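You operate a simulated robot arm through the tools that you are given. There is no shell and no other tool. Be economical: measure what you need, move in short steps, check, and stop when the job is done.

Carry out the task below with a simulated robot arm. There is one attempt and no reset: what you move stays moved.

Task
Brake cart one, then turn its three cylinders' marks to the handle.
Fine: the top marks read from the handle, 25 degrees off at most; the cylinders stay in their sleeves; leave those on the low stand alone.

Only the result counts: the job must be done as asked and must still hold three seconds after the hand-in. Knocking over, shifting, dropping, spilling or breaking anything else fails it.

Robot
A 6-joint arm with a fingered hand, hanging from a carriage that runs on a gantry, over the field with the corners [-110.6, -232.9], [17.4, -234.1], [20, 25.8], [-108, 27.1] (x, y) and turns from -281 to 406 degrees about z. Base frame: it is fixed where the carriage stands at the start and does not move with it; the origin is on the floor, on the carriage's upright axis, x ahead of it, y to its left, z up. Units: cm, degrees, N and s.
With the tool pointing down near the work surface it reaches from about 10 to 32 cm from the robot's upright axis, wherever it stands. Its first joint turns from -166.0 to 166.0 degrees. Places, roughly: something [60, 100, 30]. Payload 4 kg.
The TCP is the grasp point between the finger pads, 3 cm short of the fingertips. In the tool frame z runs along the fingers and y along their closing line. Largest opening 10.4 cm; the body of the gripper starts 3.5 cm behind the TCP. The gripper is a hand of 5 fingers: y runs from the thumb to the fingers, the wrist lies at [-1.5, -11.3, -19] in the tool frame, and closing takes about 1.5 s.
Orientation is told as [roll, pitch, yaw] about the base's x, y, z axes, in that order, counted from this pose: with the fingers straight down and the wrist toward the robot, the tool's x, y and z point along [0, 1, 0], [1, 0, 0] and [0, 0, -1] of the base frame.

Tools
- The arm moves only by the tool arm_command. Its argument "increments" is a list of rows, each a list of 6 numbers: the shift along the tool's x, y, z in cm, then the turn, a rotation vector about the tool's x, y, z in degrees. In form: [[dx, dy, dz, wx, wy, wz], ...]. A call has 1 to 10 rows; each row shifts and turns the commanded pose from where the row before left it, along the tool's axes as they then stand. "claw" is the gripper command, from -1 (fully open) to 1 (shut), values between in proportion, set as the call begins (left out, the last holds). A row lasts 0.2 s, in which the tool goes at most 5 cm and 8.6 degrees; a call with a longer step from one row to the next is refused whole, and so is a gripper value outside its range. Where a pose cannot be reached the arm comes as near as it can. A force on the tool above 40 N (or 10 N above the force at the start of the call, whichever is more), or a blocked arm, ends the call early, and 0.2 s more pass. The fingers move at their own pace (about 4.5 cm/s each) and stop on an object; they squeeze with about 32 N. The grip force told is the motor's: it shows also when the fingers shut on nothing. Time passes only in rows, and 0.2 s behind the last, so rows that do not move let the fingers close. The reply holds the time, the measured pose of the TCP, the force on the tool along the base axes, the opening and the grip force, in the units named above and with some noise, with the torque about the TCP (base axes, N m) and any sound that the robot's microphone picked up.
- Cameras (640 x 400 px; columns grow to the right, rows downward): "scene" is now at [17.88, 5.42, 177.62]; the picture's right is [0.93, 0.36, 0.00], its down [0.33, -0.87, -0.36] and it looks along [-0.13, 0.34, -0.93] (base axes); focal length 295 px, centre (320, 200). "wrist" rides on the gripper at [6, -8.3, -11.9] in the tool frame; the picture's right is [-0.79, 0.29, -0.54], its down [-0.56, -0.71, 0.44] and it looks along [-0.26, 0.65, 0.72] (tool axes); focal length 234 px, centre (320, 200). There is no depth. A picture from a camera that has moved, and an enlarged one, comes with that camera's place and axes in the base frame and with its lens.
- camera(camera): a new picture of that camera. It takes no simulated time.
- raise_lower(by): slides the trunk up (or, below 0, down) by that many cm; the arm and the scene camera ride with it, the base frame stays. It gives what a move gives, with no picture.
- steer(legs): drives the robot by 1 to 6 legs, each [ahead, left, turn to the left] in cm, cm and degrees, along the robot's own axes; the way and the turn of a leg run together, so that a leg with both is an arc; at most 150 cm and 180 degrees a leg. The arm and the cameras ride along, it lands a little off, and it stops where it bumps. It keeps to its track: a leg is cut to what the track allows. It gives what a move gives.
- set_fingers(index, middle, ring, little, thumb_bend, thumb_turn): sets how far each is bent, from 0 (flat) to 100 (curled in); at 30 the hand is open as for a grip, at 70 the pads meet at the TCP. One left out holds its place. A second passes; each finger stops where it meets its share of the squeeze, and holds until it gets a number again. A gripper value or a shape takes the hand back. It gives what a move gives, with no picture; readings hold the bend of each and the force on index, middle, ring, little, thumb and palm. thumb_turn goes from beside the hand (0) to across from the fingers (100), as for a grip.
- preshape(shape): the hand has 5 fingers and takes this shape, open, in about a second: jaw (thumb against the fingers, like two jaws); tri (thumb and two fingers); tip (a fingertip pinch); poke (one finger out to press); point (the index stretched); flat (the hand flat); cup (the hand cupped); fist (a fist). The gripper value then closes the fingers along that shape, each until it touches; the sizes above hold for jaw. It gives what a move gives, with no picture.
- head_to(pan, tilt): turns the head with the scene camera to pan (to the left, within 155 degrees either way) and tilt (down, from -29 to 69), counted from straight ahead of the robot. It gives what a move gives.
- zoom(camera, box): a new picture of the part [left, top, right, bottom] of that camera's present view, enlarged. It takes no simulated time.
- sign_off(): hands the job in; it is judged then, once.

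Work in short steps. Places have to be worked out from the pictures, the camera data and where the tool is seen: move nearer, look again, correct. Check each grasp and each placing, and mend what went wrong. You have 120 turns and 78 pictures in all, those below and enlarged ones among them. Open the gripper and draw the arm clear of the work before you hand the job in, unless the task says otherwise; then end with one line.

The tools are called after "Emit:" by a JSON object that holds its "api" and its "payload". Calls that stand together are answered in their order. arm_command: Moves the arm, as the interface text tells. Its arguments: {"type":"object","properties":{"increments":{"type":"array"},"claw":{"type":"number"}},"required":["increments"]} The other tools are called the same way: raise_lower (by) slides the trunk up or down; preshape (shape) gives the hand a shape; set_fingers (index, middle, ring, little, thumb_bend, thumb_turn) moves the fingers one by one; steer (legs) drives the base; head_to (pan, tilt) turns the head that bears the scene camera; camera (camera) takes a picture; zoom (camera, box) takes an enlarged picture of a part of a camera's view; sign_off () hands the job in.

At the start:

```text
time: 0.0
tool_pos: [16.72, 37.09, 93.73]
tcp_rot: [0.1, 0.1, 0.2]
wrist_force: [0.4, -0.4, 0.0]
ft_torque: [-0.04, -0.02, 0.05]
gripper_width: 10.37
gripper_force: 0.1
shape: jaw
bend: [30.0, 30.0, 30.0, 30.0, 30.0, 97.0]
finger forces: [0.0, 0.0, 0.0, 0.1, 0.1, 0.0]
trunk travel left (down, up): [-51.1, 8.7]
robot x, y, heading: [0.06, 0.06, 0.2]
head pan, tilt: [111.0, 68.8]
```

scene: 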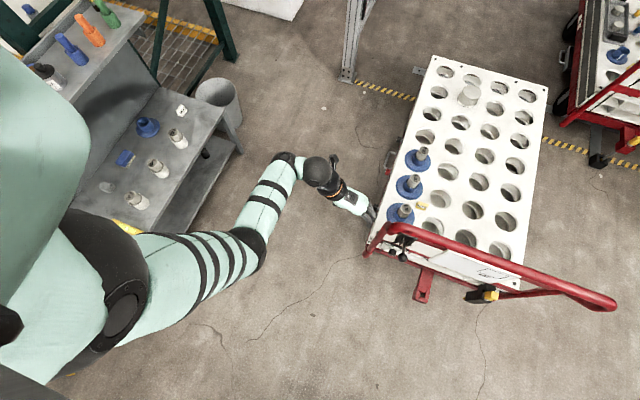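
wrist: 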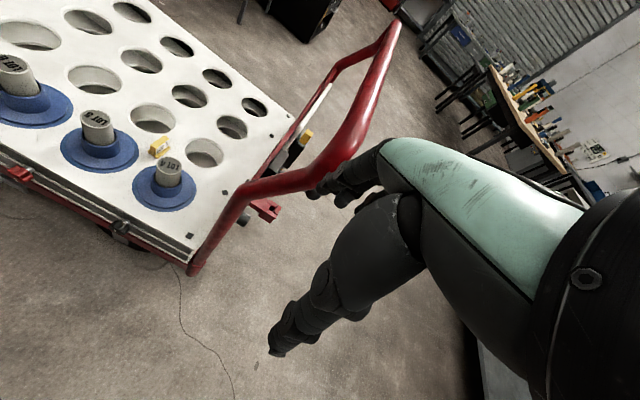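

The cart with three blue-sleeved cylinders is on the right of the scene view, with a red handle. I take enlarged views to find the brake and the marks.

Emit:
{"api": "zoom", "payload": {"camera": "scene", "box": [360, 130, 520, 310]}}

Emit:
{"api": "zoom", "payload": {"camera": "wrist", "box": [0, 40, 330, 280]}}

Emit:
{"api": "zoom", "payload": {"camera": "scene", "box": [540, 0, 640, 180]}}

```text
2.22 times, centred on (440, 220) of scene
camera zoom: at [17.88, 5.42, 177.62], right [0.93, 0.36, 0.0], down [0.33, -0.87, -0.36], along [-0.13, 0.34, -0.93], focal length 656 px, centre (53, 156)
```

zoom: 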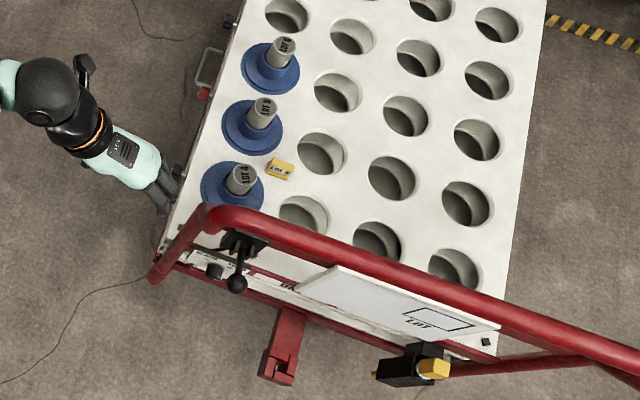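

```text
1.67 times, centred on (165, 160) of wrist
camera zoom: at [8.54, 42.91, 105.59], right [0.29, -0.79, 0.54], down [-0.71, -0.56, -0.44], along [0.65, -0.26, -0.72], focal length 390 px, centre (578, 267)
```

zoom: 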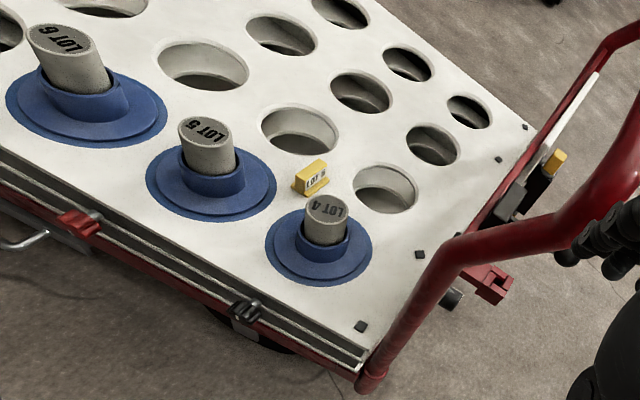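

```text
2.22 times, centred on (590, 90) of scene
camera zoom: at [17.88, 5.42, 177.62], right [0.93, 0.36, 0.0], down [0.33, -0.87, -0.36], along [-0.13, 0.34, -0.93], focal length 656 px, centre (-280, 444)
```

zoom: 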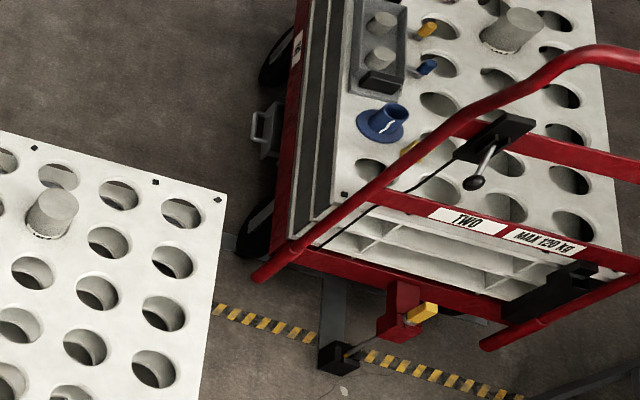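

Cart one is the near one (cart two reads "TWO"); a ball-ended lever sits under the handle, probably the brake. The cylinders are roughly at x≈37, y≈60/75/92, z≈54. I lower the trunk some and aim the head at the handle end for a better look.

Emit:
{"api": "raise_lower", "payload": {"by": -25}}

Emit:
{"api": "head_to", "payload": {"pan": 58, "tilt": 50}}

Emit:
{"api": "camera", "payload": {"camera": "scene"}}

```text
time: 2.6
tool_pos: [16.78, 37.06, 68.65]
tcp_rot: [0.1, 0.1, 0.2]
wrist_force: [0.5, -0.5, 0.1]
ft_torque: [0.01, 0.01, -0.01]
gripper_width: 10.37
gripper_force: 0.0
shape: jaw
bend: [30.0, 30.0, 30.0, 30.0, 30.0, 97.0]
finger forces: [0.0, 0.0, 0.1, 0.0, 0.0, 0.0]
trunk travel left (down, up): [-26.1, 33.7]
robot x, y, heading: [-0.12, 0.06, 0.1]
head pan, tilt: [111.0, 68.8]
```

```text
time: 3.8
tool_pos: [16.69, 37.04, 68.67]
tcp_rot: [0.2, 0.0, 0.0]
wrist_force: [-1.2, 0.4, 0.5]
ft_torque: [0.01, 0.01, 0.01]
gripper_width: 10.35
gripper_force: 0.0
shape: jaw
bend: [30.0, 30.0, 30.0, 30.0, 30.0, 97.0]
finger forces: [0.0, 0.0, 0.1, 0.0, 0.0, 0.0]
trunk travel left (down, up): [-26.1, 33.7]
robot x, y, heading: [-0.12, 0.01, 0.1]
head pan, tilt: [58.0, 50.0]
```

```text
72 pictures are left
camera scene: at [23.96, 6.73, 154.82], right [0.85, -0.53, 0.0], down [-0.41, -0.65, -0.64], along [0.34, 0.55, -0.77], focal length 295 px, centre (320, 200)
```

scene: 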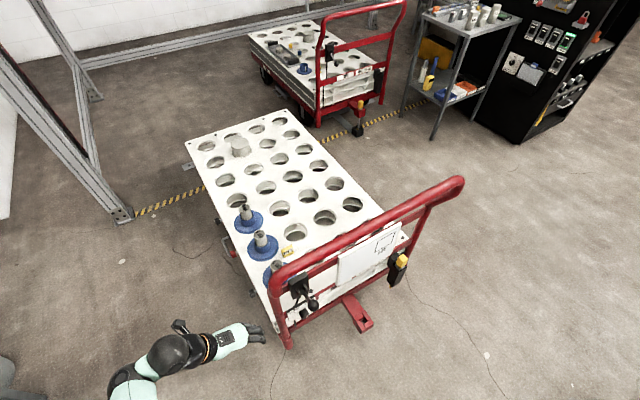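

Emit:
{"api": "zoom", "payload": {"camera": "scene", "box": [220, 190, 440, 350]}}

Emit:
{"api": "zoom", "payload": {"camera": "scene", "box": [240, 0, 410, 150]}}

```text
2.50 times, centred on (330, 270) of scene
camera zoom: at [23.96, 6.73, 154.82], right [0.85, -0.53, 0.0], down [-0.41, -0.65, -0.64], along [0.34, 0.55, -0.77], focal length 738 px, centre (295, 25)
```

zoom: 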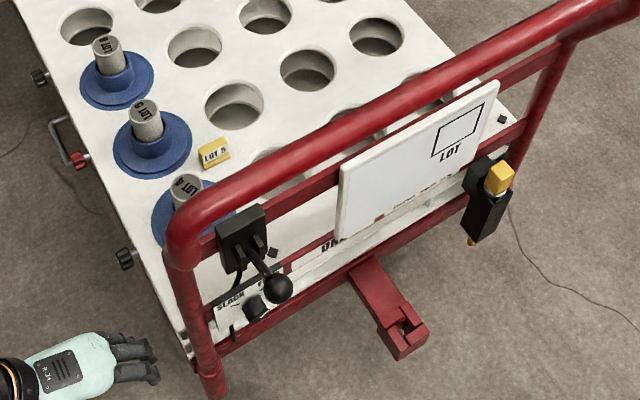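

```text
2.67 times, centred on (325, 75) of scene
camera zoom: at [23.96, 6.73, 154.82], right [0.85, -0.53, 0.0], down [-0.41, -0.65, -0.64], along [0.34, 0.55, -0.77], focal length 787 px, centre (307, 533)
```

zoom: 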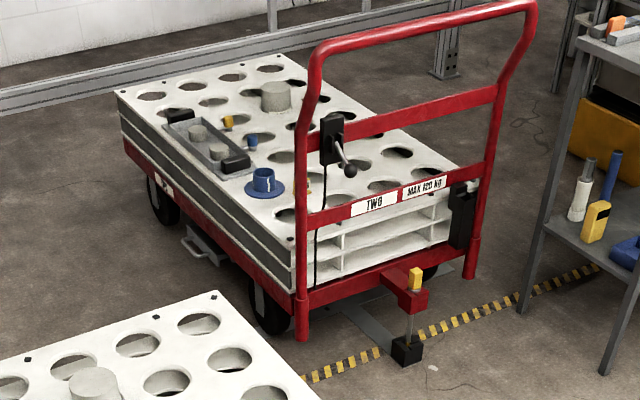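

Emit:
{"api": "zoom", "payload": {"camera": "scene", "box": [270, 260, 350, 330]}}

Emit:
{"api": "zoom", "payload": {"camera": "scene", "box": [310, 30, 360, 75]}}

Emit:
{"api": "zoom", "payload": {"camera": "wrist", "box": [0, 0, 640, 400]}}

```text
5.71 times, centred on (310, 295) of scene
camera zoom: at [23.96, 6.73, 154.82], right [0.85, -0.53, 0.0], down [-0.41, -0.65, -0.64], along [0.34, 0.55, -0.77], focal length 1686 px, centre (377, -343)
```

zoom: 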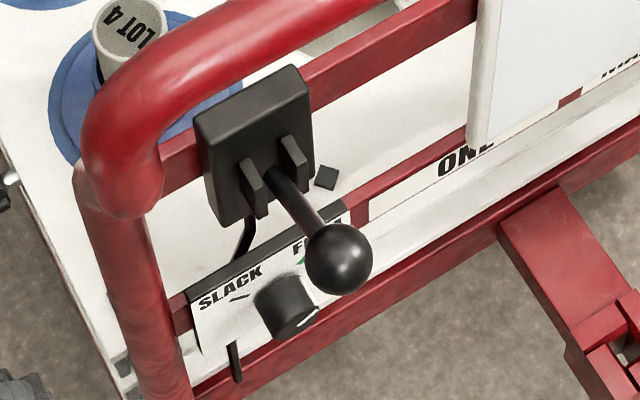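

```text
8.89 times, centred on (335, 52) of scene
camera zoom: at [23.96, 6.73, 154.82], right [0.85, -0.53, 0.0], down [-0.41, -0.65, -0.64], along [0.34, 0.55, -0.77], focal length 2622 px, centre (187, 1511)
```

zoom: 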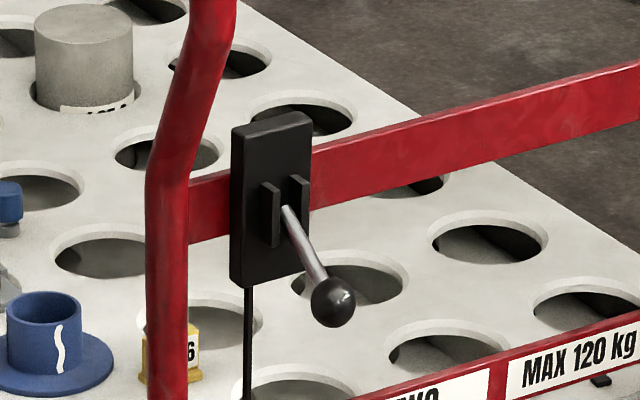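

```text
1.00 times, centred on (320, 200) of wrist (not enlarged: the box is as wide or as high as the picture)
camera zoom: at [8.54, 42.91, 80.59], right [0.29, -0.79, 0.54], down [-0.71, -0.56, -0.44], along [0.65, -0.26, -0.72], focal length 234 px, centre (320, 200)
```

zoom: 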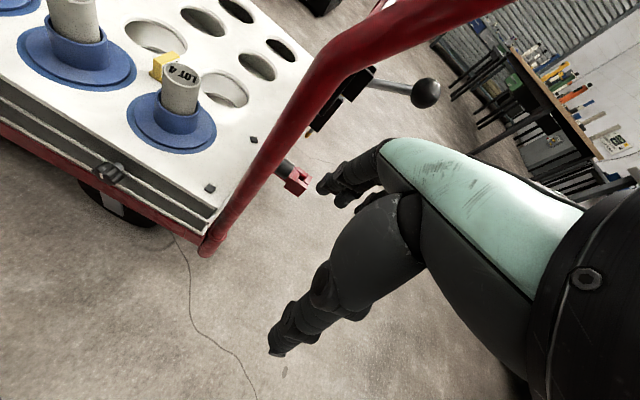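

Lever runs from about [37.5,39,71] to its ball at [38,33,74], tilted up; cart two's lever hangs down. There's also a SLACK/FIRM dial below. I back off along −y and lower the trunk to see these head-on.

Emit:
{"api": "steer", "payload": {"legs": [[0, -40, 0]]}}

Emit:
{"api": "raise_lower", "payload": {"by": -20}}

Emit:
{"api": "head_to", "payload": {"pan": 75, "tilt": 40}}

Emit:
{"api": "zoom", "payload": {"camera": "scene", "box": [160, 100, 480, 300]}}

```text
time: 6.3
tool_pos: [16.71, -2.91, 68.67]
tcp_rot: [0.0, 0.2, 0.2]
wrist_force: [-0.1, 0.3, -1.0]
ft_torque: [0.03, 0.01, 0.0]
gripper_width: 10.34
gripper_force: 0.0
shape: jaw
bend: [30.0, 30.0, 30.0, 30.0, 30.0, 97.0]
finger forces: [0.0, 0.0, 0.0, 0.0, 0.0, 0.0]
trunk travel left (down, up): [-26.1, 33.7]
robot x, y, heading: [0.17, -40.28, -0.2]
head pan, tilt: [58.0, 50.0]
```

```text
time: 8.5
tool_pos: [16.74, -2.95, 48.72]
tcp_rot: [0.1, 0.1, 0.1]
wrist_force: [0.0, -0.7, 0.6]
ft_torque: [0.0, 0.01, 0.01]
gripper_width: 10.35
gripper_force: 0.1
shape: jaw
bend: [30.0, 30.0, 30.0, 30.0, 30.0, 97.0]
finger forces: [0.0, 0.0, 0.1, 0.0, 0.1, 0.0]
trunk travel left (down, up): [-6.1, 53.7]
robot x, y, heading: [0.26, -39.74, -0.1]
head pan, tilt: [58.0, 50.0]
```

```text
time: 9.3
tool_pos: [16.69, -2.85, 48.63]
tcp_rot: [0.1, 0.1, 0.2]
wrist_force: [0.2, 0.1, -0.7]
ft_torque: [0.0, 0.02, -0.02]
gripper_width: 10.37
gripper_force: 0.0
shape: jaw
bend: [30.0, 30.0, 30.0, 30.0, 30.0, 97.0]
finger forces: [0.0, 0.0, 0.0, 0.0, 0.0, 0.0]
trunk travel left (down, up): [-6.1, 53.7]
robot x, y, heading: [0.18, -39.82, 0.1]
head pan, tilt: [75.0, 40.0]
```

```text
2.00 times, centred on (320, 200) of scene
camera zoom: at [22.13, -31.48, 136.23], right [0.97, -0.26, 0.0], down [-0.17, -0.62, -0.77], along [0.2, 0.74, -0.64], focal length 590 px, centre (320, 200)
```

zoom: 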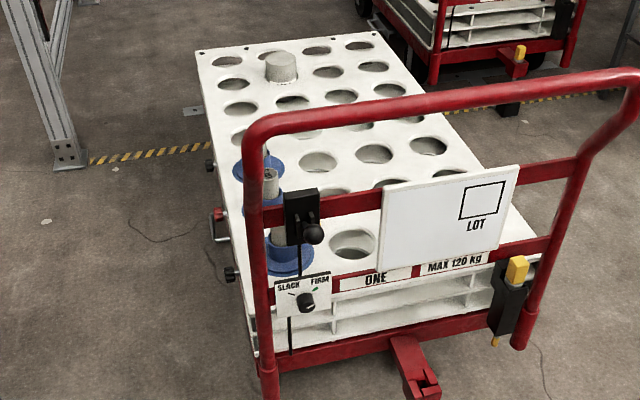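

Emit:
{"api": "zoom", "payload": {"camera": "scene", "box": [280, 185, 350, 260]}}

Emit:
{"api": "zoom", "payload": {"camera": "scene", "box": [320, 60, 500, 170]}}

```text
5.33 times, centred on (315, 222) of scene
camera zoom: at [22.13, -31.48, 136.23], right [0.97, -0.26, 0.0], down [-0.17, -0.62, -0.77], along [0.2, 0.74, -0.64], focal length 1573 px, centre (347, 80)
```

zoom: 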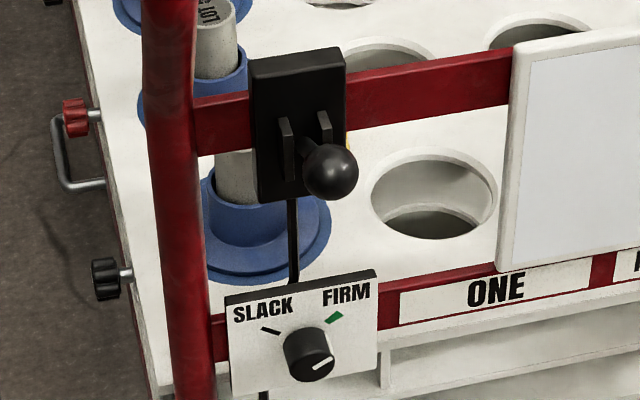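

```text
3.56 times, centred on (410, 115) of scene
camera zoom: at [22.13, -31.48, 136.23], right [0.97, -0.26, 0.0], down [-0.17, -0.62, -0.77], along [0.2, 0.74, -0.64], focal length 1049 px, centre (0, 502)
```

zoom: 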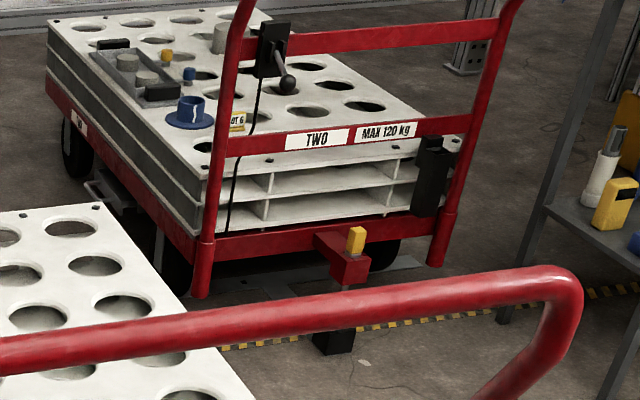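

Emit:
{"api": "zoom", "payload": {"camera": "scene", "box": [303, 234, 327, 260]}}

Emit:
{"api": "camera", "payload": {"camera": "wrist"}}

```text
15.38 times, centred on (315, 247) of scene
camera zoom: at [22.13, -31.48, 136.23], right [0.97, -0.26, 0.0], down [-0.17, -0.62, -0.77], along [0.2, 0.74, -0.64], focal length 4538 px, centre (397, -523)
```

zoom: 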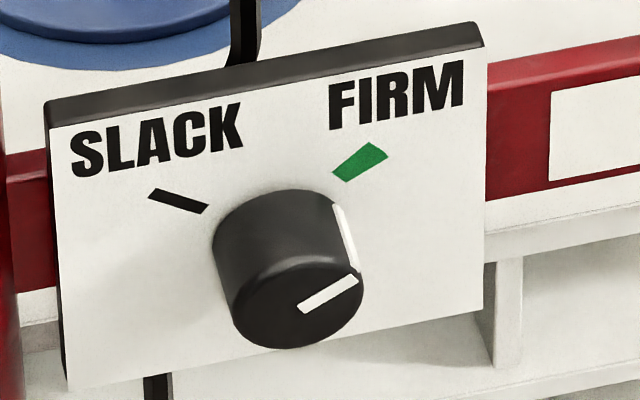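

```text
62 pictures are left
camera wrist: at [8.48, 2.99, 60.59], right [0.29, -0.79, 0.54], down [-0.7, -0.56, -0.44], along [0.65, -0.25, -0.72], focal length 234 px, centre (320, 200)
```

wrist: 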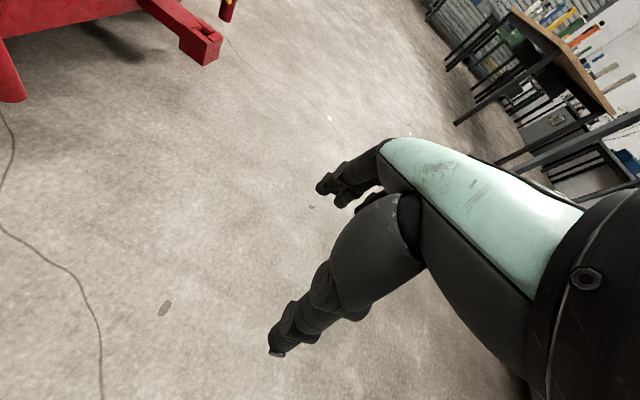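

The dial points near FIRM; lever is up about 30° (ball ≈ [38.4,33.3,73.5]), so braking should be pushing it down. I raise the trunk and turn the hand so its wrist lies toward −y, fingers closing to push.

Emit:
{"api": "raise_lower", "payload": {"by": 36}}

Emit:
{"api": "arm_command", "payload": {"increments": [[0, 0, 0, 0, 0, -8.5], [0, 0, 0, 0, 0, -8.5], [0, 0, 0, 0, 0, -8.5], [0, 0, 0, 0, 0, -8.5], [0, 0, 0, 0, 0, -8.5], [0, 0, 0, 0, 0, -8.5], [0, 0, 0, 0, 0, -8.5], [0, 0, 0, 0, 0, -8.5], [0, 0, 0, 0, 0, -8.5], [0, 0, 0, 0, 0, -8.5]], "claw": 1}}

```text
time: 12.8
tool_pos: [16.71, -2.89, 84.69]
tcp_rot: [0.1, 0.1, 0.1]
wrist_force: [-0.2, -0.4, 0.0]
ft_torque: [0.01, 0.01, 0.01]
gripper_width: 10.36
gripper_force: 0.1
shape: jaw
bend: [30.0, 30.0, 30.0, 30.0, 30.0, 97.0]
finger forces: [0.0, 0.1, 0.1, 0.0, 0.0, 0.0]
trunk travel left (down, up): [-42.1, 17.7]
robot x, y, heading: [-0.05, -39.93, 0.3]
head pan, tilt: [75.0, 40.0]
```

```text
time: 15.0
tool_pos: [16.69, -2.95, 84.65]
tcp_rot: [0.1, -0.1, 85.2]
wrist_force: [-0.6, 0.7, -0.3]
ft_torque: [-0.01, -0.03, 0.02]
gripper_width: 0.0
gripper_force: 31.6
shape: jaw
bend: [70.0, 70.0, 70.0, 55.0, 46.0, 100.0]
finger forces: [0.1, 0.0, 0.0, 0.0, 0.1, 0.0]
trunk travel left (down, up): [-42.1, 17.7]
robot x, y, heading: [0.21, -40.08, -0.0]
head pan, tilt: [75.0, 40.0]
```

Now drive near, staying short of the handle bar, and look.

Emit:
{"api": "steer", "payload": {"legs": [[19.3, 22, 0]]}}

Emit:
{"api": "head_to", "payload": {"pan": 85, "tilt": 50}}

Emit:
{"api": "camera", "payload": {"camera": "scene"}}

Emit:
{"api": "camera", "payload": {"camera": "wrist"}}

```text
time: 17.0
tool_pos: [36.08, 18.95, 84.62]
tcp_rot: [0.1, -0.1, 84.8]
wrist_force: [-0.9, 0.2, -1.1]
ft_torque: [0.0, 0.01, -0.05]
gripper_width: 0.0
gripper_force: 31.9
shape: jaw
bend: [70.0, 70.0, 70.0, 55.0, 46.0, 100.0]
finger forces: [0.0, 0.1, 0.1, 0.0, 0.1, 0.0]
trunk travel left (down, up): [-42.1, 17.7]
robot x, y, heading: [19.18, -17.75, -0.4]
head pan, tilt: [75.0, 40.0]
```

```text
time: 17.7
tool_pos: [36.12, 18.95, 84.68]
tcp_rot: [0.1, -0.3, 84.8]
wrist_force: [0.1, -0.2, -0.5]
ft_torque: [-0.02, -0.02, 0.0]
gripper_width: 0.01
gripper_force: 31.9
shape: jaw
bend: [70.0, 70.0, 70.0, 55.0, 46.0, 100.0]
finger forces: [0.0, 0.0, 0.1, 0.0, 0.0, 0.0]
trunk travel left (down, up): [-42.1, 17.7]
robot x, y, heading: [19.07, -18.15, -0.3]
head pan, tilt: [85.0, 50.0]
```

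```text
61 pictures are left
camera scene: at [39.77, -10.15, 170.82], right [1.0, -0.09, 0.0], down [-0.07, -0.76, -0.64], along [0.06, 0.64, -0.77], focal length 295 px, centre (320, 200)
```

scene: 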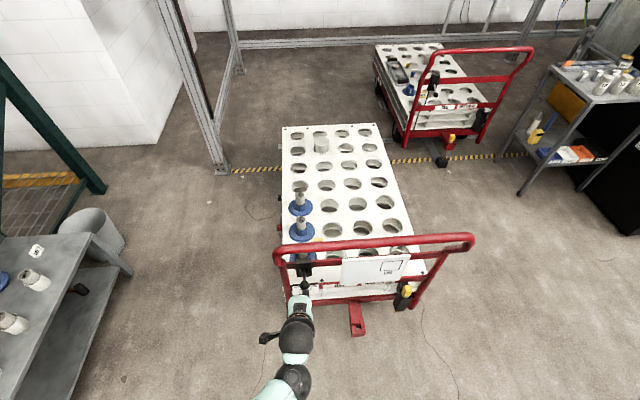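

```text
60 pictures are left
camera wrist: at [29.46, 11.08, 96.57], right [0.81, 0.21, 0.54], down [0.49, -0.75, -0.44], along [0.31, 0.62, -0.72], focal length 234 px, centre (320, 200)
```

wrist: 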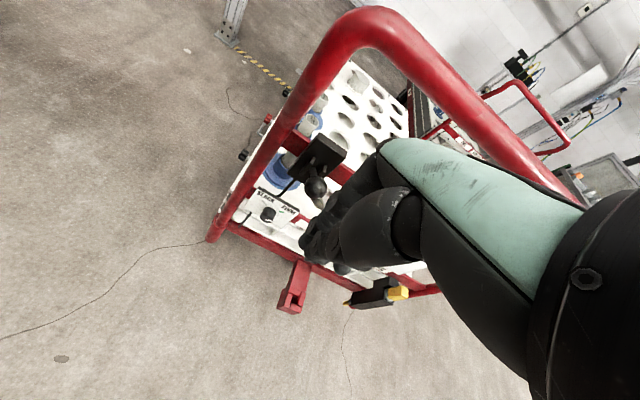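

The ball lies ahead of the hand, under the bar. I tilt the fingers 45° forward so the hand can slip under the bar.

Emit:
{"api": "arm_command", "payload": {"increments": [[0, 0, 0, 0, 0, -5], [0, 0, 0, -7.5, 0, 0], [0, 0, 0, -7.5, 0, 0], [0, 0, 0, -7.5, 0, 0], [0, 0, 0, -7.5, 0, 0], [0, 0, 0, -7.5, 0, 0], [0, 0, 0, -7.5, 0, 0]]}}

Emit:
{"api": "camera", "payload": {"camera": "wrist"}}

```text
time: 19.3
tool_pos: [36.01, 18.89, 84.68]
tcp_rot: [0.0, -45.1, 89.8]
wrist_force: [0.2, -0.6, 0.2]
ft_torque: [0.02, -0.01, -0.02]
gripper_width: 0.0
gripper_force: 31.7
shape: jaw
bend: [70.0, 70.0, 70.0, 55.0, 46.0, 100.0]
finger forces: [0.0, 0.0, 0.0, 0.0, 0.0, 0.0]
trunk travel left (down, up): [-42.1, 17.7]
robot x, y, heading: [19.13, -17.78, -0.4]
head pan, tilt: [85.0, 50.0]
```

```text
59 pictures are left
camera wrist: at [30.17, 4.53, 87.13], right [0.79, -0.19, 0.59], down [0.56, -0.19, -0.81], along [0.26, 0.96, -0.05], focal length 234 px, centre (320, 200)
```

wrist: 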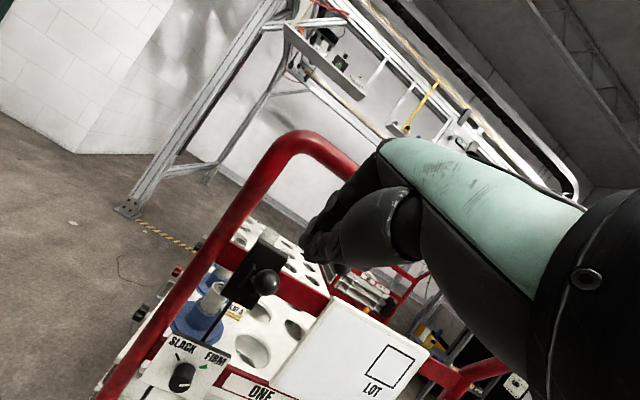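

Good side view of the dial and lever; enlarge it.

Emit:
{"api": "zoom", "payload": {"camera": "wrist", "box": [140, 225, 300, 400]}}

```text
2.29 times, centred on (220, 312) of wrist
camera zoom: at [30.17, 4.53, 87.13], right [0.79, -0.19, 0.59], down [0.56, -0.19, -0.81], along [0.26, 0.96, -0.05], focal length 535 px, centre (549, -57)
```

zoom: 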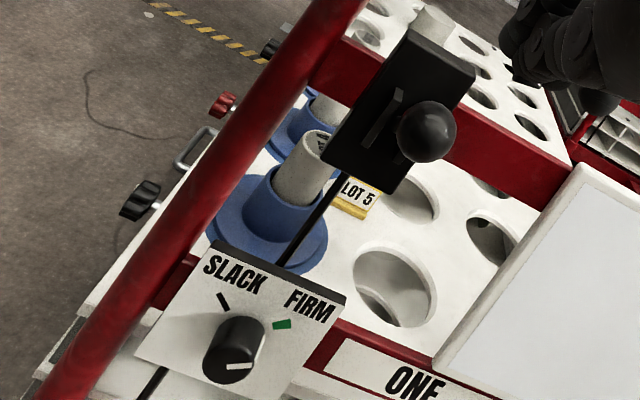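

The dial reads FIRM side. I shift the hand to x≈38.4, z≈81, then drive forward toward above the ball.

Emit:
{"api": "arm_command", "payload": {"increments": [[-2.4, -1.3, 1.3, 0, 0, 0], [0, -1.3, 1.3, 0, 0, 0], [0, 0, 0, 0, 0, 0]]}}

Emit:
{"api": "steer", "payload": {"legs": [[0, 9, 0]]}}

Emit:
{"api": "camera", "payload": {"camera": "wrist"}}

Emit:
{"api": "zoom", "payload": {"camera": "scene", "box": [220, 200, 420, 400]}}

```text
time: 20.1
tool_pos: [38.33, 18.84, 81.69]
tcp_rot: [0.0, -45.1, 89.7]
wrist_force: [0.2, -0.8, 0.3]
ft_torque: [0.01, 0.04, 0.02]
gripper_width: 0.01
gripper_force: 31.7
shape: jaw
bend: [70.0, 70.0, 70.0, 55.0, 46.0, 100.0]
finger forces: [0.1, 0.1, 0.0, 0.0, 0.0, 0.0]
out of reach, approached as far as the arm can: row 2
trunk travel left (down, up): [-42.1, 17.7]
robot x, y, heading: [19.39, -17.55, -0.6]
head pan, tilt: [85.0, 50.0]
```

```text
time: 21.2
tool_pos: [38.31, 27.65, 81.58]
tcp_rot: [0.1, -45.1, 89.7]
wrist_force: [0.3, 0.0, 0.2]
ft_torque: [0.01, -0.01, -0.01]
gripper_width: 0.0
gripper_force: 31.9
shape: jaw
bend: [70.0, 70.0, 70.0, 55.0, 46.0, 100.0]
finger forces: [0.1, 0.0, 0.0, 0.0, 0.1, 0.0]
trunk travel left (down, up): [-42.1, 17.7]
robot x, y, heading: [19.0, -9.13, -0.3]
head pan, tilt: [85.0, 50.0]
```

```text
57 pictures are left
camera wrist: at [32.39, 13.34, 84.1], right [0.79, -0.18, 0.59], down [0.56, -0.19, -0.81], along [0.26, 0.96, -0.05], focal length 234 px, centre (320, 200)
```

wrist: 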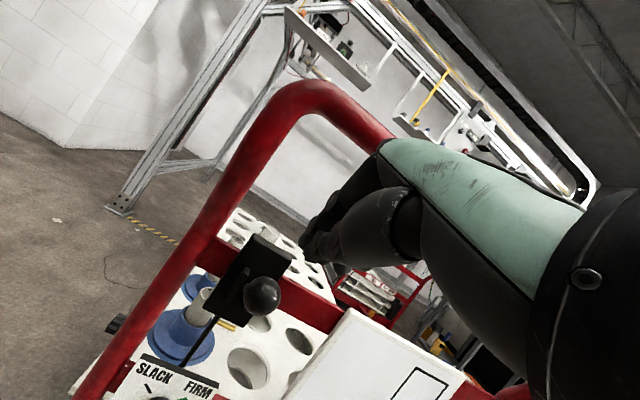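

```text
2.00 times, centred on (320, 300) of scene
camera zoom: at [39.81, -1.17, 170.82], right [1.0, -0.09, 0.0], down [-0.07, -0.76, -0.64], along [0.06, 0.64, -0.77], focal length 590 px, centre (320, 0)
```

zoom: 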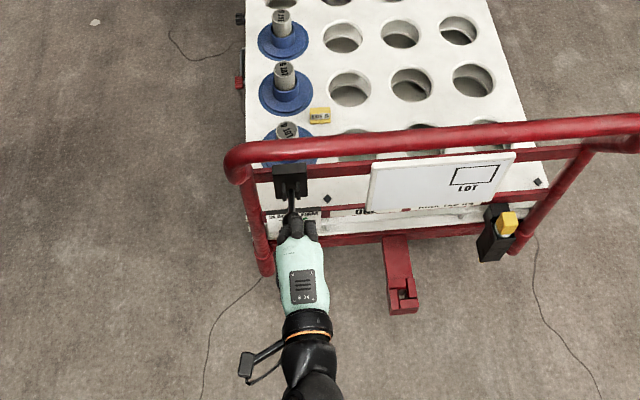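

Ball confirmed at ≈[38.7,33.3,72.7]; fingertips are just short of it. Arm is near full reach, so I retract it 8 cm and drive the carriage forward to be in a stronger posture.

Emit:
{"api": "arm_command", "payload": {"increments": [[0, -2.83, -2.83, 0, 0, 0], [0, -2.83, -2.83, 0, 0, 0], [0, 0, 0, 0, 0, 0]]}}

Emit:
{"api": "steer", "payload": {"legs": [[0, 11, 0]]}}

```text
time: 22.0
tool_pos: [38.33, 19.73, 81.44]
tcp_rot: [0.2, -45.0, 89.7]
wrist_force: [0.3, -0.3, 0.0]
ft_torque: [0.03, 0.03, 0.01]
gripper_width: 0.0
gripper_force: 31.7
shape: jaw
bend: [70.0, 70.0, 70.0, 55.0, 46.0, 100.0]
finger forces: [0.1, 0.0, 0.1, 0.0, 0.1, 0.0]
trunk travel left (down, up): [-42.1, 17.7]
robot x, y, heading: [19.07, -8.84, -0.4]
head pan, tilt: [85.0, 50.0]
```

```text
time: 23.2
tool_pos: [38.38, 30.59, 81.52]
tcp_rot: [0.1, -44.9, 89.7]
wrist_force: [0.3, 0.1, -0.1]
ft_torque: [0.03, -0.01, 0.0]
gripper_width: 0.0
gripper_force: 31.7
shape: jaw
bend: [70.0, 70.0, 70.0, 55.0, 46.0, 100.0]
finger forces: [0.0, 0.1, 0.1, 0.1, 0.0, 0.0]
trunk travel left (down, up): [-42.1, 17.7]
robot x, y, heading: [19.26, 2.04, -0.4]
head pan, tilt: [85.0, 50.0]
```

Tips should be right above the ball. Push down in 1 cm steps under the force guard.

Emit:
{"api": "arm_command", "payload": {"increments": [[0, -0.71, 0.71, 0, 0, 0], [0, -0.71, 0.71, 0, 0, 0], [0, -0.71, 0.71, 0, 0, 0], [0, -0.71, 0.71, 0, 0, 0], [0, -0.71, 0.71, 0, 0, 0], [0, -0.71, 0.71, 0, 0, 0], [0, -0.71, 0.71, 0, 0, 0]]}}

Emit:
{"api": "camera", "payload": {"camera": "wrist"}}

```text
time: 24.8
tool_pos: [38.39, 30.52, 81.59]
tcp_rot: [0.2, -45.0, 89.7]
wrist_force: [0.0, -0.4, 1.0]
ft_torque: [0.0, -0.02, -0.01]
gripper_width: 0.0
gripper_force: 31.7
shape: jaw
bend: [70.0, 70.0, 70.0, 55.0, 46.0, 100.0]
finger forces: [0.1, 0.1, 0.1, 0.0, 0.0, 0.1]
out of reach, approached as far as the arm can: row 1, 2, 3, 4, 5, 6, 7
trunk travel left (down, up): [-42.1, 17.7]
robot x, y, heading: [19.26, 1.84, -0.5]
head pan, tilt: [85.0, 50.0]
```

```text
55 pictures are left
camera wrist: at [32.4, 16.11, 84.01], right [0.79, -0.18, 0.59], down [0.56, -0.19, -0.81], along [0.26, 0.96, -0.05], focal length 234 px, centre (320, 200)
```

wrist: 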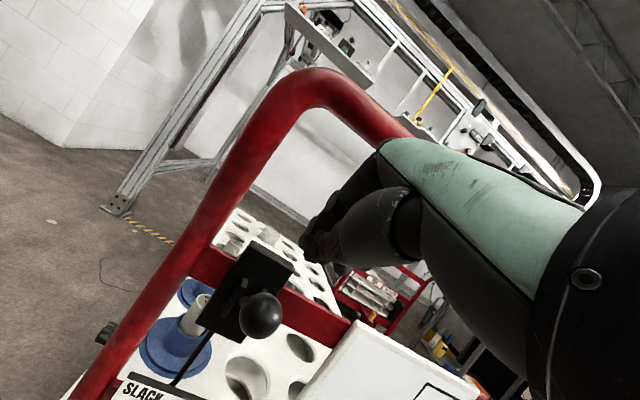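

The arm can't go lower in that posture. I test with one small upward row whether the commanded pose followed, before using the trunk.

Emit:
{"api": "arm_command", "payload": {"increments": [[0, 0.35, -0.35, 0, 0, 0], [0, 0, 0, 0, 0, 0]]}}

```text
time: 25.4
tool_pos: [38.5, 30.47, 81.92]
tcp_rot: [0.1, -45.2, 89.9]
wrist_force: [0.3, 0.1, -0.3]
ft_torque: [-0.01, 0.01, 0.03]
gripper_width: 0.0
gripper_force: 32.4
shape: jaw
bend: [70.0, 70.0, 70.0, 55.0, 46.0, 100.0]
finger forces: [0.1, 0.0, 0.0, 0.0, 0.0, 0.0]
trunk travel left (down, up): [-42.1, 17.7]
robot x, y, heading: [19.24, 1.98, -0.3]
head pan, tilt: [85.0, 50.0]
```

The command is clamped, good. I use the trunk to lower the hand onto the ball stepwise.

Emit:
{"api": "raise_lower", "payload": {"by": -5}}

Emit:
{"api": "raise_lower", "payload": {"by": -2}}

Emit:
{"api": "camera", "payload": {"camera": "wrist"}}

```text
time: 26.3
tool_pos: [38.37, 30.51, 76.9]
tcp_rot: [0.1, -45.1, 89.7]
wrist_force: [-0.5, 0.2, 0.9]
ft_torque: [0.01, 0.02, 0.02]
gripper_width: 0.0
gripper_force: 31.9
shape: jaw
bend: [70.0, 70.0, 70.0, 55.0, 47.0, 100.0]
finger forces: [0.0, 0.0, 0.1, 0.1, 0.0, 0.1]
trunk travel left (down, up): [-37.1, 22.7]
robot x, y, heading: [19.22, 1.88, -0.5]
head pan, tilt: [85.0, 50.0]
```

```text
time: 27.0
tool_pos: [38.28, 30.52, 74.82]
tcp_rot: [0.1, -45.2, 89.7]
wrist_force: [-0.5, -0.5, 1.8]
ft_torque: [0.03, 0.02, 0.01]
gripper_width: 0.01
gripper_force: 32.3
shape: jaw
bend: [70.0, 70.0, 70.0, 55.0, 47.0, 100.0]
finger forces: [0.1, 0.0, 0.1, 0.1, 0.0, 0.1]
trunk travel left (down, up): [-35.1, 24.7]
robot x, y, heading: [19.34, 1.92, -0.3]
head pan, tilt: [85.0, 50.0]
```

```text
54 pictures are left
camera wrist: at [32.46, 16.06, 77.32], right [0.79, -0.18, 0.59], down [0.56, -0.19, -0.81], along [0.26, 0.96, -0.05], focal length 234 px, centre (320, 200)
```

wrist: 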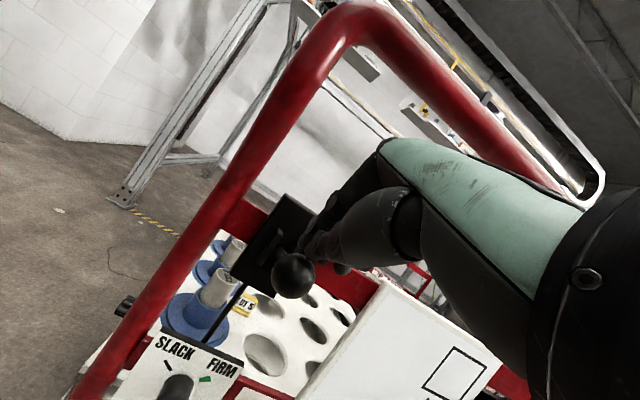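

Fingertips appear to be at the ball. Continue down.

Emit:
{"api": "raise_lower", "payload": {"by": -2}}

Emit:
{"api": "raise_lower", "payload": {"by": -2}}

Emit:
{"api": "camera", "payload": {"camera": "wrist"}}

```text
time: 27.6
tool_pos: [38.39, 30.4, 72.86]
tcp_rot: [0.1, -45.3, 89.7]
wrist_force: [-0.5, -0.5, 0.4]
ft_torque: [-0.02, -0.01, 0.0]
gripper_width: 0.0
gripper_force: 32.3
shape: jaw
bend: [70.0, 70.0, 70.0, 55.0, 47.0, 100.0]
finger forces: [0.1, 0.0, 0.1, 0.0, 0.0, 0.0]
trunk travel left (down, up): [-33.1, 26.7]
robot x, y, heading: [19.38, 1.72, -0.3]
head pan, tilt: [85.0, 50.0]
```

```text
time: 28.3
tool_pos: [38.45, 30.41, 70.83]
tcp_rot: [0.1, -45.2, 89.7]
wrist_force: [0.4, 0.4, 0.0]
ft_torque: [-0.02, 0.0, -0.01]
gripper_width: 0.0
gripper_force: 31.9
shape: jaw
bend: [70.0, 70.0, 70.0, 55.0, 47.0, 100.0]
finger forces: [0.1, 0.0, 0.0, 0.1, 0.0, 0.0]
trunk travel left (down, up): [-31.1, 28.7]
robot x, y, heading: [19.69, 1.87, -0.3]
head pan, tilt: [85.0, 50.0]
```

```text
53 pictures are left
camera wrist: at [32.47, 16.05, 73.35], right [0.79, -0.18, 0.59], down [0.56, -0.19, -0.81], along [0.26, 0.96, -0.05], focal length 234 px, centre (320, 200)
```

wrist: 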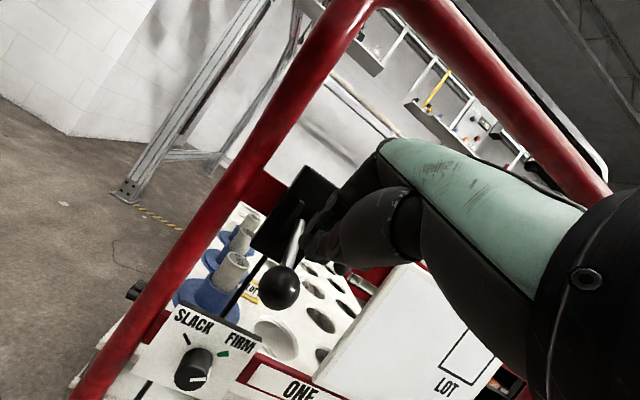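

The lever has swung down (ball now z≈65). I push a bit more to be sure it is at its stop.

Emit:
{"api": "raise_lower", "payload": {"by": -2}}

Emit:
{"api": "raise_lower", "payload": {"by": -1.5}}

Emit:
{"api": "zoom", "payload": {"camera": "wrist", "box": [100, 150, 400, 400]}}

```text
time: 29.0
tool_pos: [38.54, 30.44, 68.97]
tcp_rot: [0.2, -45.2, 89.7]
wrist_force: [-0.1, 1.1, 0.3]
ft_torque: [0.0, -0.02, 0.02]
gripper_width: 0.0
gripper_force: 32.0
shape: jaw
bend: [70.0, 70.0, 70.0, 55.0, 47.0, 100.0]
finger forces: [0.0, 0.0, 0.1, 0.0, 0.0, 0.0]
trunk travel left (down, up): [-29.1, 30.7]
robot x, y, heading: [19.1, 2.11, -0.8]
head pan, tilt: [85.0, 50.0]
```

```text
time: 29.5
tool_pos: [38.38, 30.36, 68.41]
tcp_rot: [0.1, -46.2, 90.0]
wrist_force: [-1.3, -9.7, 17.2]
ft_torque: [0.21, -0.03, 0.04]
gripper_width: 0.0
gripper_force: 31.5
shape: jaw
bend: [70.0, 70.0, 70.0, 55.0, 48.0, 100.0]
finger forces: [0.0, 28.2, 0.1, 0.0, 0.0, 0.1]
trunk travel left (down, up): [-28.1, 31.7]
robot x, y, heading: [19.17, 1.79, -0.2]
head pan, tilt: [85.0, 50.0]
stopped: the force on the tool passed its limit at 48 N (the readings are from after the stop); the commanded pose is now the measured one
```

```text
1.60 times, centred on (250, 275) of wrist
camera zoom: at [32.56, 15.85, 70.59], right [0.79, -0.19, 0.58], down [0.56, -0.17, -0.81], along [0.26, 0.97, -0.03], focal length 375 px, centre (432, 80)
```

zoom: 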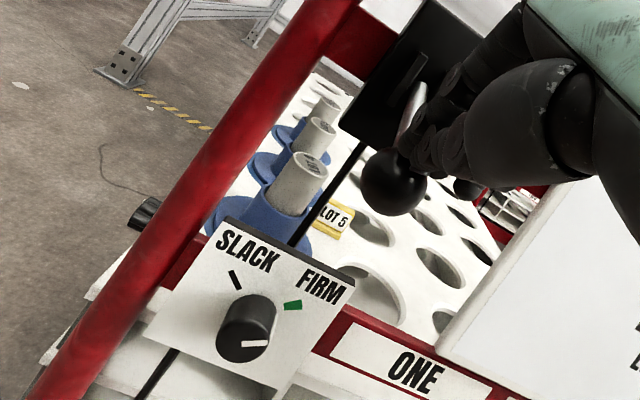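

Lever is at its lower stop. Raise the hand a bit and check the dial at high zoom and whether the lever stays.

Emit:
{"api": "raise_lower", "payload": {"by": 4}}

Emit:
{"api": "zoom", "payload": {"camera": "wrist", "box": [160, 270, 280, 400]}}

Emit:
{"api": "zoom", "payload": {"camera": "scene", "box": [270, 210, 370, 310]}}

```text
time: 30.3
tool_pos: [38.31, 30.6, 72.27]
tcp_rot: [0.1, -46.1, 89.9]
wrist_force: [-0.2, -0.1, 1.2]
ft_torque: [0.01, 0.0, 0.03]
gripper_width: 0.0
gripper_force: 32.3
shape: jaw
bend: [70.0, 70.0, 70.0, 55.0, 48.0, 100.0]
finger forces: [0.1, 0.0, 0.0, 0.0, 0.0, 0.0]
trunk travel left (down, up): [-32.1, 27.7]
robot x, y, heading: [19.32, 1.74, -0.4]
head pan, tilt: [85.0, 50.0]
```

```text
3.08 times, centred on (220, 335) of wrist
camera zoom: at [32.49, 16.05, 74.5], right [0.79, -0.19, 0.58], down [0.56, -0.18, -0.81], along [0.26, 0.97, -0.03], focal length 720 px, centre (628, -215)
```

zoom: 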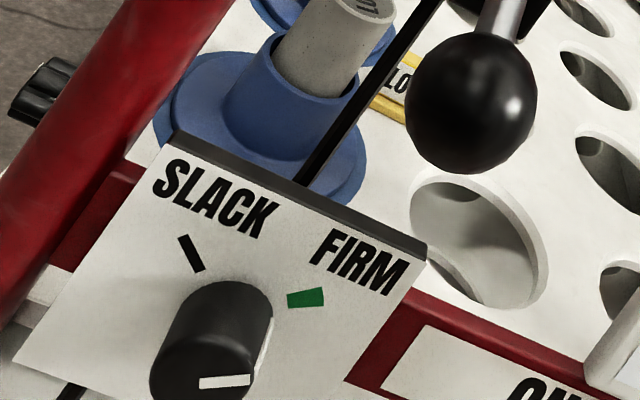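

```text
4.00 times, centred on (320, 260) of scene
camera zoom: at [39.85, 9.63, 160.72], right [1.0, -0.09, 0.0], down [-0.07, -0.76, -0.64], along [0.06, 0.64, -0.77], focal length 1180 px, centre (320, -40)
```

zoom: 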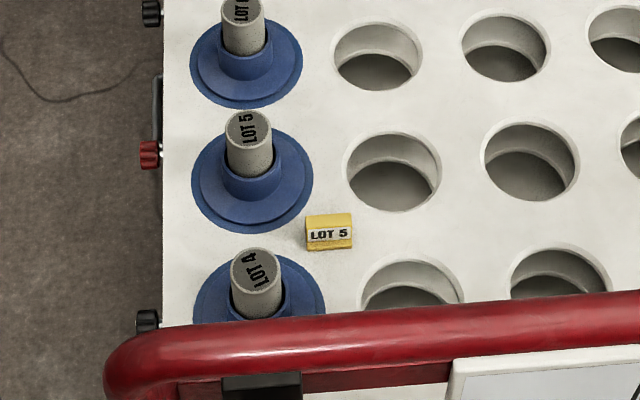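

The pointer is parallel to the green FIRM tick, and the lever stays down: cart is braked. Now withdraw from under the bar, raise up, and set the tool vertical again.

Emit:
{"api": "steer", "payload": {"legs": [[0, -16, 0]]}}

Emit:
{"api": "raise_lower", "payload": {"by": 26}}

Emit:
{"api": "arm_command", "payload": {"increments": [[0, 0, 0, 7.7, 0, 0], [0, 0, 0, 7.7, 0, 0], [0, 0, 0, 7.7, 0, 0], [0, 0, 0, 7.7, 0, 0], [0, 0, 0, 7.7, 0, 0], [0, 0, 0, 7.7, 0, 0]], "claw": -1}}

Emit:
{"api": "preshape", "payload": {"shape": "tri"}}

```text
time: 31.7
tool_pos: [38.31, 14.44, 72.32]
tcp_rot: [0.2, -46.2, 90.0]
wrist_force: [-0.1, 0.5, 0.3]
ft_torque: [-0.01, 0.01, 0.03]
gripper_width: 0.0
gripper_force: 32.3
shape: jaw
bend: [70.0, 70.0, 70.0, 55.0, 48.0, 100.0]
finger forces: [0.0, 0.0, 0.0, 0.0, 0.0, 0.0]
trunk travel left (down, up): [-32.1, 27.7]
robot x, y, heading: [19.1, -14.15, -0.2]
head pan, tilt: [85.0, 50.0]
```

```text
time: 34.4
tool_pos: [38.36, 14.6, 98.25]
tcp_rot: [0.1, -46.0, 89.9]
wrist_force: [0.9, 0.1, 0.5]
ft_torque: [-0.02, -0.03, 0.02]
gripper_width: 0.0
gripper_force: 31.9
shape: jaw
bend: [70.0, 70.0, 70.0, 55.0, 48.0, 100.0]
finger forces: [0.0, 0.1, 0.0, 0.0, 0.1, 0.0]
trunk travel left (down, up): [-58.1, 1.7]
robot x, y, heading: [18.91, -13.89, -0.3]
head pan, tilt: [85.0, 50.0]
```

```text
time: 35.8
tool_pos: [44.75, 15.81, 83.29]
tcp_rot: [0.1, 0.2, 90.1]
wrist_force: [-0.4, -0.6, -0.7]
ft_torque: [0.05, 0.01, -0.01]
gripper_width: 10.38
gripper_force: 0.0
shape: jaw
bend: [30.0, 30.0, 30.0, 30.0, 30.0, 97.0]
finger forces: [0.1, 0.1, 0.0, 0.0, 0.0, 0.0]
out of reach, approached as far as the arm can: row 1, 2, 3, 4, 5, 6
trunk travel left (down, up): [-58.1, 1.7]
robot x, y, heading: [19.25, -14.25, -0.3]
head pan, tilt: [85.0, 50.0]
```

```text
time: 36.7
tool_pos: [44.77, 15.71, 83.33]
tcp_rot: [0.1, 0.0, 90.0]
wrist_force: [1.5, 0.3, 0.5]
ft_torque: [0.0, 0.01, -0.03]
gripper_width: 10.35
gripper_force: 0.1
shape: tri
bend: [30.0, 30.0, 99.0, 99.0, 30.0, 97.0]
finger forces: [0.1, 0.0, 0.0, 0.1, 0.0, 0.0]
trunk travel left (down, up): [-58.1, 1.7]
robot x, y, heading: [19.78, -14.36, -0.2]
head pan, tilt: [85.0, 50.0]
```

The arm slid to a lower pose for vertical. I test how far up and forward it goes with a vertical tool, in free space before the bar.

Emit:
{"api": "arm_command", "payload": {"increments": [[0, 0, -3, 0, 0, 0], [0, 0, -3, 0, 0, 0], [0, 2, -3, 0, 0, 0], [0, 2, -3, 0, 0, 0], [0, 3, -3, 0, 0, 0], [0, 3, -1, 0, 0, 0]]}}

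```text
time: 38.1
tool_pos: [49.21, 28.61, 90.8]
tcp_rot: [0.2, 0.1, 90.0]
wrist_force: [-0.5, -2.5, -0.4]
ft_torque: [-0.03, 0.02, 0.05]
gripper_width: 10.33
gripper_force: 0.0
shape: tri
bend: [30.0, 32.0, 99.0, 99.0, 30.0, 97.0]
finger forces: [0.1, 2.6, 0.0, 0.0, 0.0, 0.0]
out of reach, approached as far as the arm can: row 1, 2, 3, 4, 5
trunk travel left (down, up): [-58.1, 1.7]
robot x, y, heading: [18.94, -14.46, -0.2]
head pan, tilt: [85.0, 50.0]
```

A finger brushed the bar. Back off toward −y by driving.

Emit:
{"api": "steer", "payload": {"legs": [[0, -12, 0]]}}

Emit:
{"api": "camera", "payload": {"camera": "scene"}}

```text
time: 39.3
tool_pos: [49.26, 16.93, 90.75]
tcp_rot: [0.1, 0.1, 90.0]
wrist_force: [1.0, 0.3, 1.2]
ft_torque: [0.0, -0.02, -0.01]
gripper_width: 10.39
gripper_force: 0.1
shape: tri
bend: [30.0, 30.0, 99.0, 99.0, 30.0, 97.0]
finger forces: [0.1, 0.1, 0.1, 0.1, 0.0, 0.1]
trunk travel left (down, up): [-58.1, 1.7]
robot x, y, heading: [18.75, -26.13, -0.2]
head pan, tilt: [85.0, 50.0]
```

```text
49 pictures are left
camera scene: at [39.72, -18.34, 186.73], right [1.0, -0.09, 0.0], down [-0.07, -0.76, -0.64], along [0.06, 0.64, -0.77], focal length 295 px, centre (320, 200)
```

scene: 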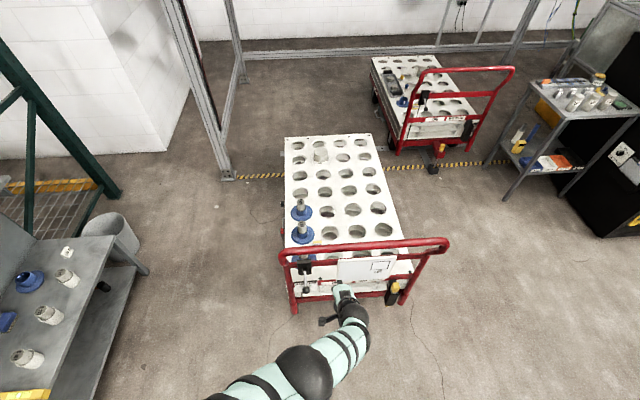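

Vertical-tool reach here is ~53 cm at this height. I probe the limit farther out in free space (toward +x, upward).

Emit:
{"api": "arm_command", "payload": {"increments": [[-3, -2, -2.6, 0, 0, 0], [-3, -2, -2.6, 0, 0, 0], [-4, -1, -2.6, 0, 0, 0], [-4, -1, -2.6, 0, 0, 0], [-4, 0, -2.6, 0, 0, 0], [-4, 0, 0, 0, 0, 0], [-4, 0, 0, 0, 0, 0], [-4, 0, 0, 0, 0, 0]]}}

```text
time: 41.1
tool_pos: [68.92, 8.64, 105.39]
tcp_rot: [0.0, 0.0, 90.2]
wrist_force: [-0.3, 0.5, -0.8]
ft_torque: [-0.01, -0.02, -0.04]
gripper_width: 10.37
gripper_force: 0.0
shape: tri
bend: [30.0, 30.0, 99.0, 99.0, 30.0, 97.0]
finger forces: [0.0, 0.0, 0.0, 0.0, 0.1, 0.1]
out of reach, approached as far as the arm can: row 5, 6, 7, 8
trunk travel left (down, up): [-58.1, 1.7]
robot x, y, heading: [19.01, -25.94, -0.4]
head pan, tilt: [85.0, 50.0]
```

The limits fit a shoulder ≈152 cm high (trunk at start) with ~66 cm to the wrist, so lowering the trunk makes all three cylinders reachable, LOT 6 barely. I bring the arm in to a handy pose (yaw 42) before driving to the left of the cart.

Emit:
{"api": "arm_command", "payload": {"increments": [[3, 0, 0, 0, 0, 0], [3, 0, 0, 0, 0, 0], [3, 0, 0, 0, 0, 0], [3, 0, 0, 0, 0, 0], [0, 0, 0, 0, 0, 8], [0, 0, 0, 0, 0, 8], [0, 0, 0, 0, 0, 8], [0, 0, 0, 0, 0, 8], [0, 0, 0, 0, 0, 8], [0, 0, 0, 0, 0, 8]]}}

Emit:
{"api": "steer", "payload": {"legs": [[-24, 0, 0], [0, 40, 0]]}}

Emit:
{"api": "head_to", "payload": {"pan": 75, "tilt": 62}}

Emit:
{"api": "camera", "payload": {"camera": "scene"}}

```text
time: 43.3
tool_pos: [56.86, 8.7, 105.14]
tcp_rot: [-0.1, 0.0, 42.1]
wrist_force: [1.4, -0.7, 0.6]
ft_torque: [0.01, -0.02, 0.03]
gripper_width: 10.38
gripper_force: 0.1
shape: tri
bend: [30.0, 30.0, 99.0, 99.0, 30.0, 97.0]
finger forces: [0.1, 0.1, 0.1, 0.0, 0.1, 0.1]
trunk travel left (down, up): [-58.1, 1.7]
robot x, y, heading: [18.97, -25.99, -0.0]
head pan, tilt: [85.0, 50.0]
```

```text
time: 47.2
tool_pos: [32.9, 48.15, 105.2]
tcp_rot: [-0.1, 0.1, 42.2]
wrist_force: [-0.2, 0.5, 0.1]
ft_torque: [-0.01, 0.01, 0.02]
gripper_width: 10.38
gripper_force: 0.0
shape: tri
bend: [30.0, 30.0, 99.0, 99.0, 30.0, 97.0]
finger forces: [0.0, 0.1, 0.0, 0.1, 0.0, 0.1]
trunk travel left (down, up): [-58.1, 1.7]
robot x, y, heading: [-4.62, 13.2, 0.1]
head pan, tilt: [85.0, 50.0]
```

```text
time: 47.9
tool_pos: [32.9, 48.04, 105.26]
tcp_rot: [-0.1, 0.1, 42.2]
wrist_force: [-0.6, 0.6, 0.9]
ft_torque: [0.0, 0.01, 0.02]
gripper_width: 10.38
gripper_force: 0.0
shape: tri
bend: [30.0, 30.0, 99.0, 99.0, 30.0, 97.0]
finger forces: [0.0, 0.0, 0.1, 0.1, 0.0, 0.0]
trunk travel left (down, up): [-58.1, 1.7]
robot x, y, heading: [-4.75, 13.24, -0.0]
head pan, tilt: [75.0, 62.0]
```

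```text
48 pictures are left
camera scene: at [16.86, 19.57, 185.24], right [0.97, -0.26, 0.0], down [-0.23, -0.85, -0.47], along [0.12, 0.45, -0.88], focal length 295 px, centre (320, 200)
```

scene: 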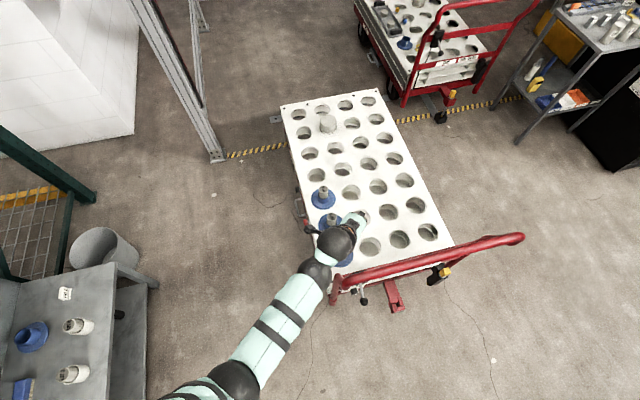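

The hand hides LOT 4/5 here; I use wrist view and a zoom on what is visible.

Emit:
{"api": "zoom", "payload": {"camera": "scene", "box": [300, 170, 380, 220]}}

Emit:
{"api": "camera", "payload": {"camera": "wrist"}}

```text
8.00 times, centred on (340, 195) of scene
camera zoom: at [16.86, 19.57, 185.24], right [0.97, -0.26, 0.0], down [-0.23, -0.85, -0.47], along [0.12, 0.45, -0.88], focal length 2360 px, centre (160, 240)
```

zoom: 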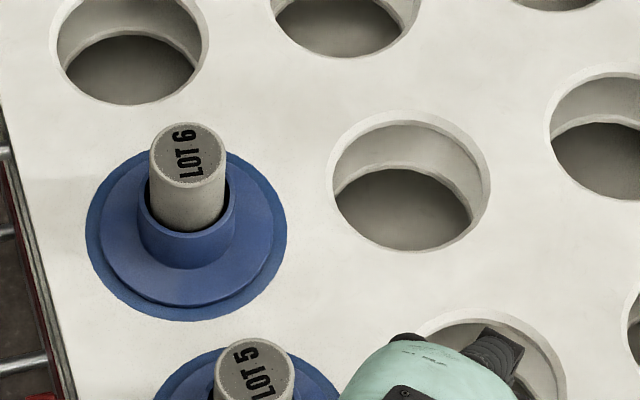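

```text
46 pictures are left
camera wrist: at [22.78, 46.87, 117.1], right [0.74, -0.39, 0.54], down [-0.15, -0.89, -0.43], along [0.65, 0.24, -0.72], focal length 234 px, centre (320, 200)
```

wrist: 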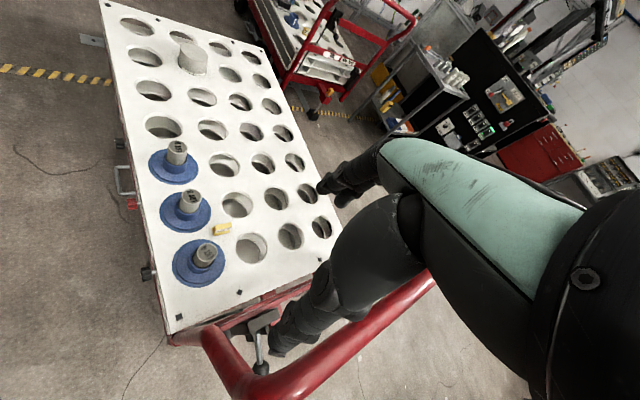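

Emit:
{"api": "zoom", "payload": {"camera": "wrist", "box": [150, 130, 250, 290]}}

```text
2.50 times, centred on (200, 210) of wrist
camera zoom: at [22.78, 46.87, 117.1], right [0.74, -0.39, 0.54], down [-0.15, -0.89, -0.43], along [0.65, 0.24, -0.72], focal length 585 px, centre (620, 175)
```

zoom: 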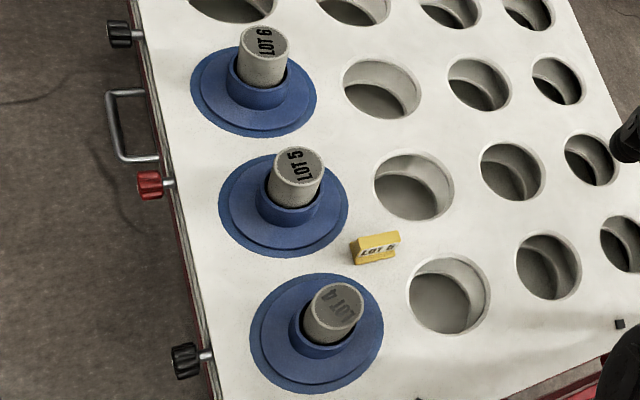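

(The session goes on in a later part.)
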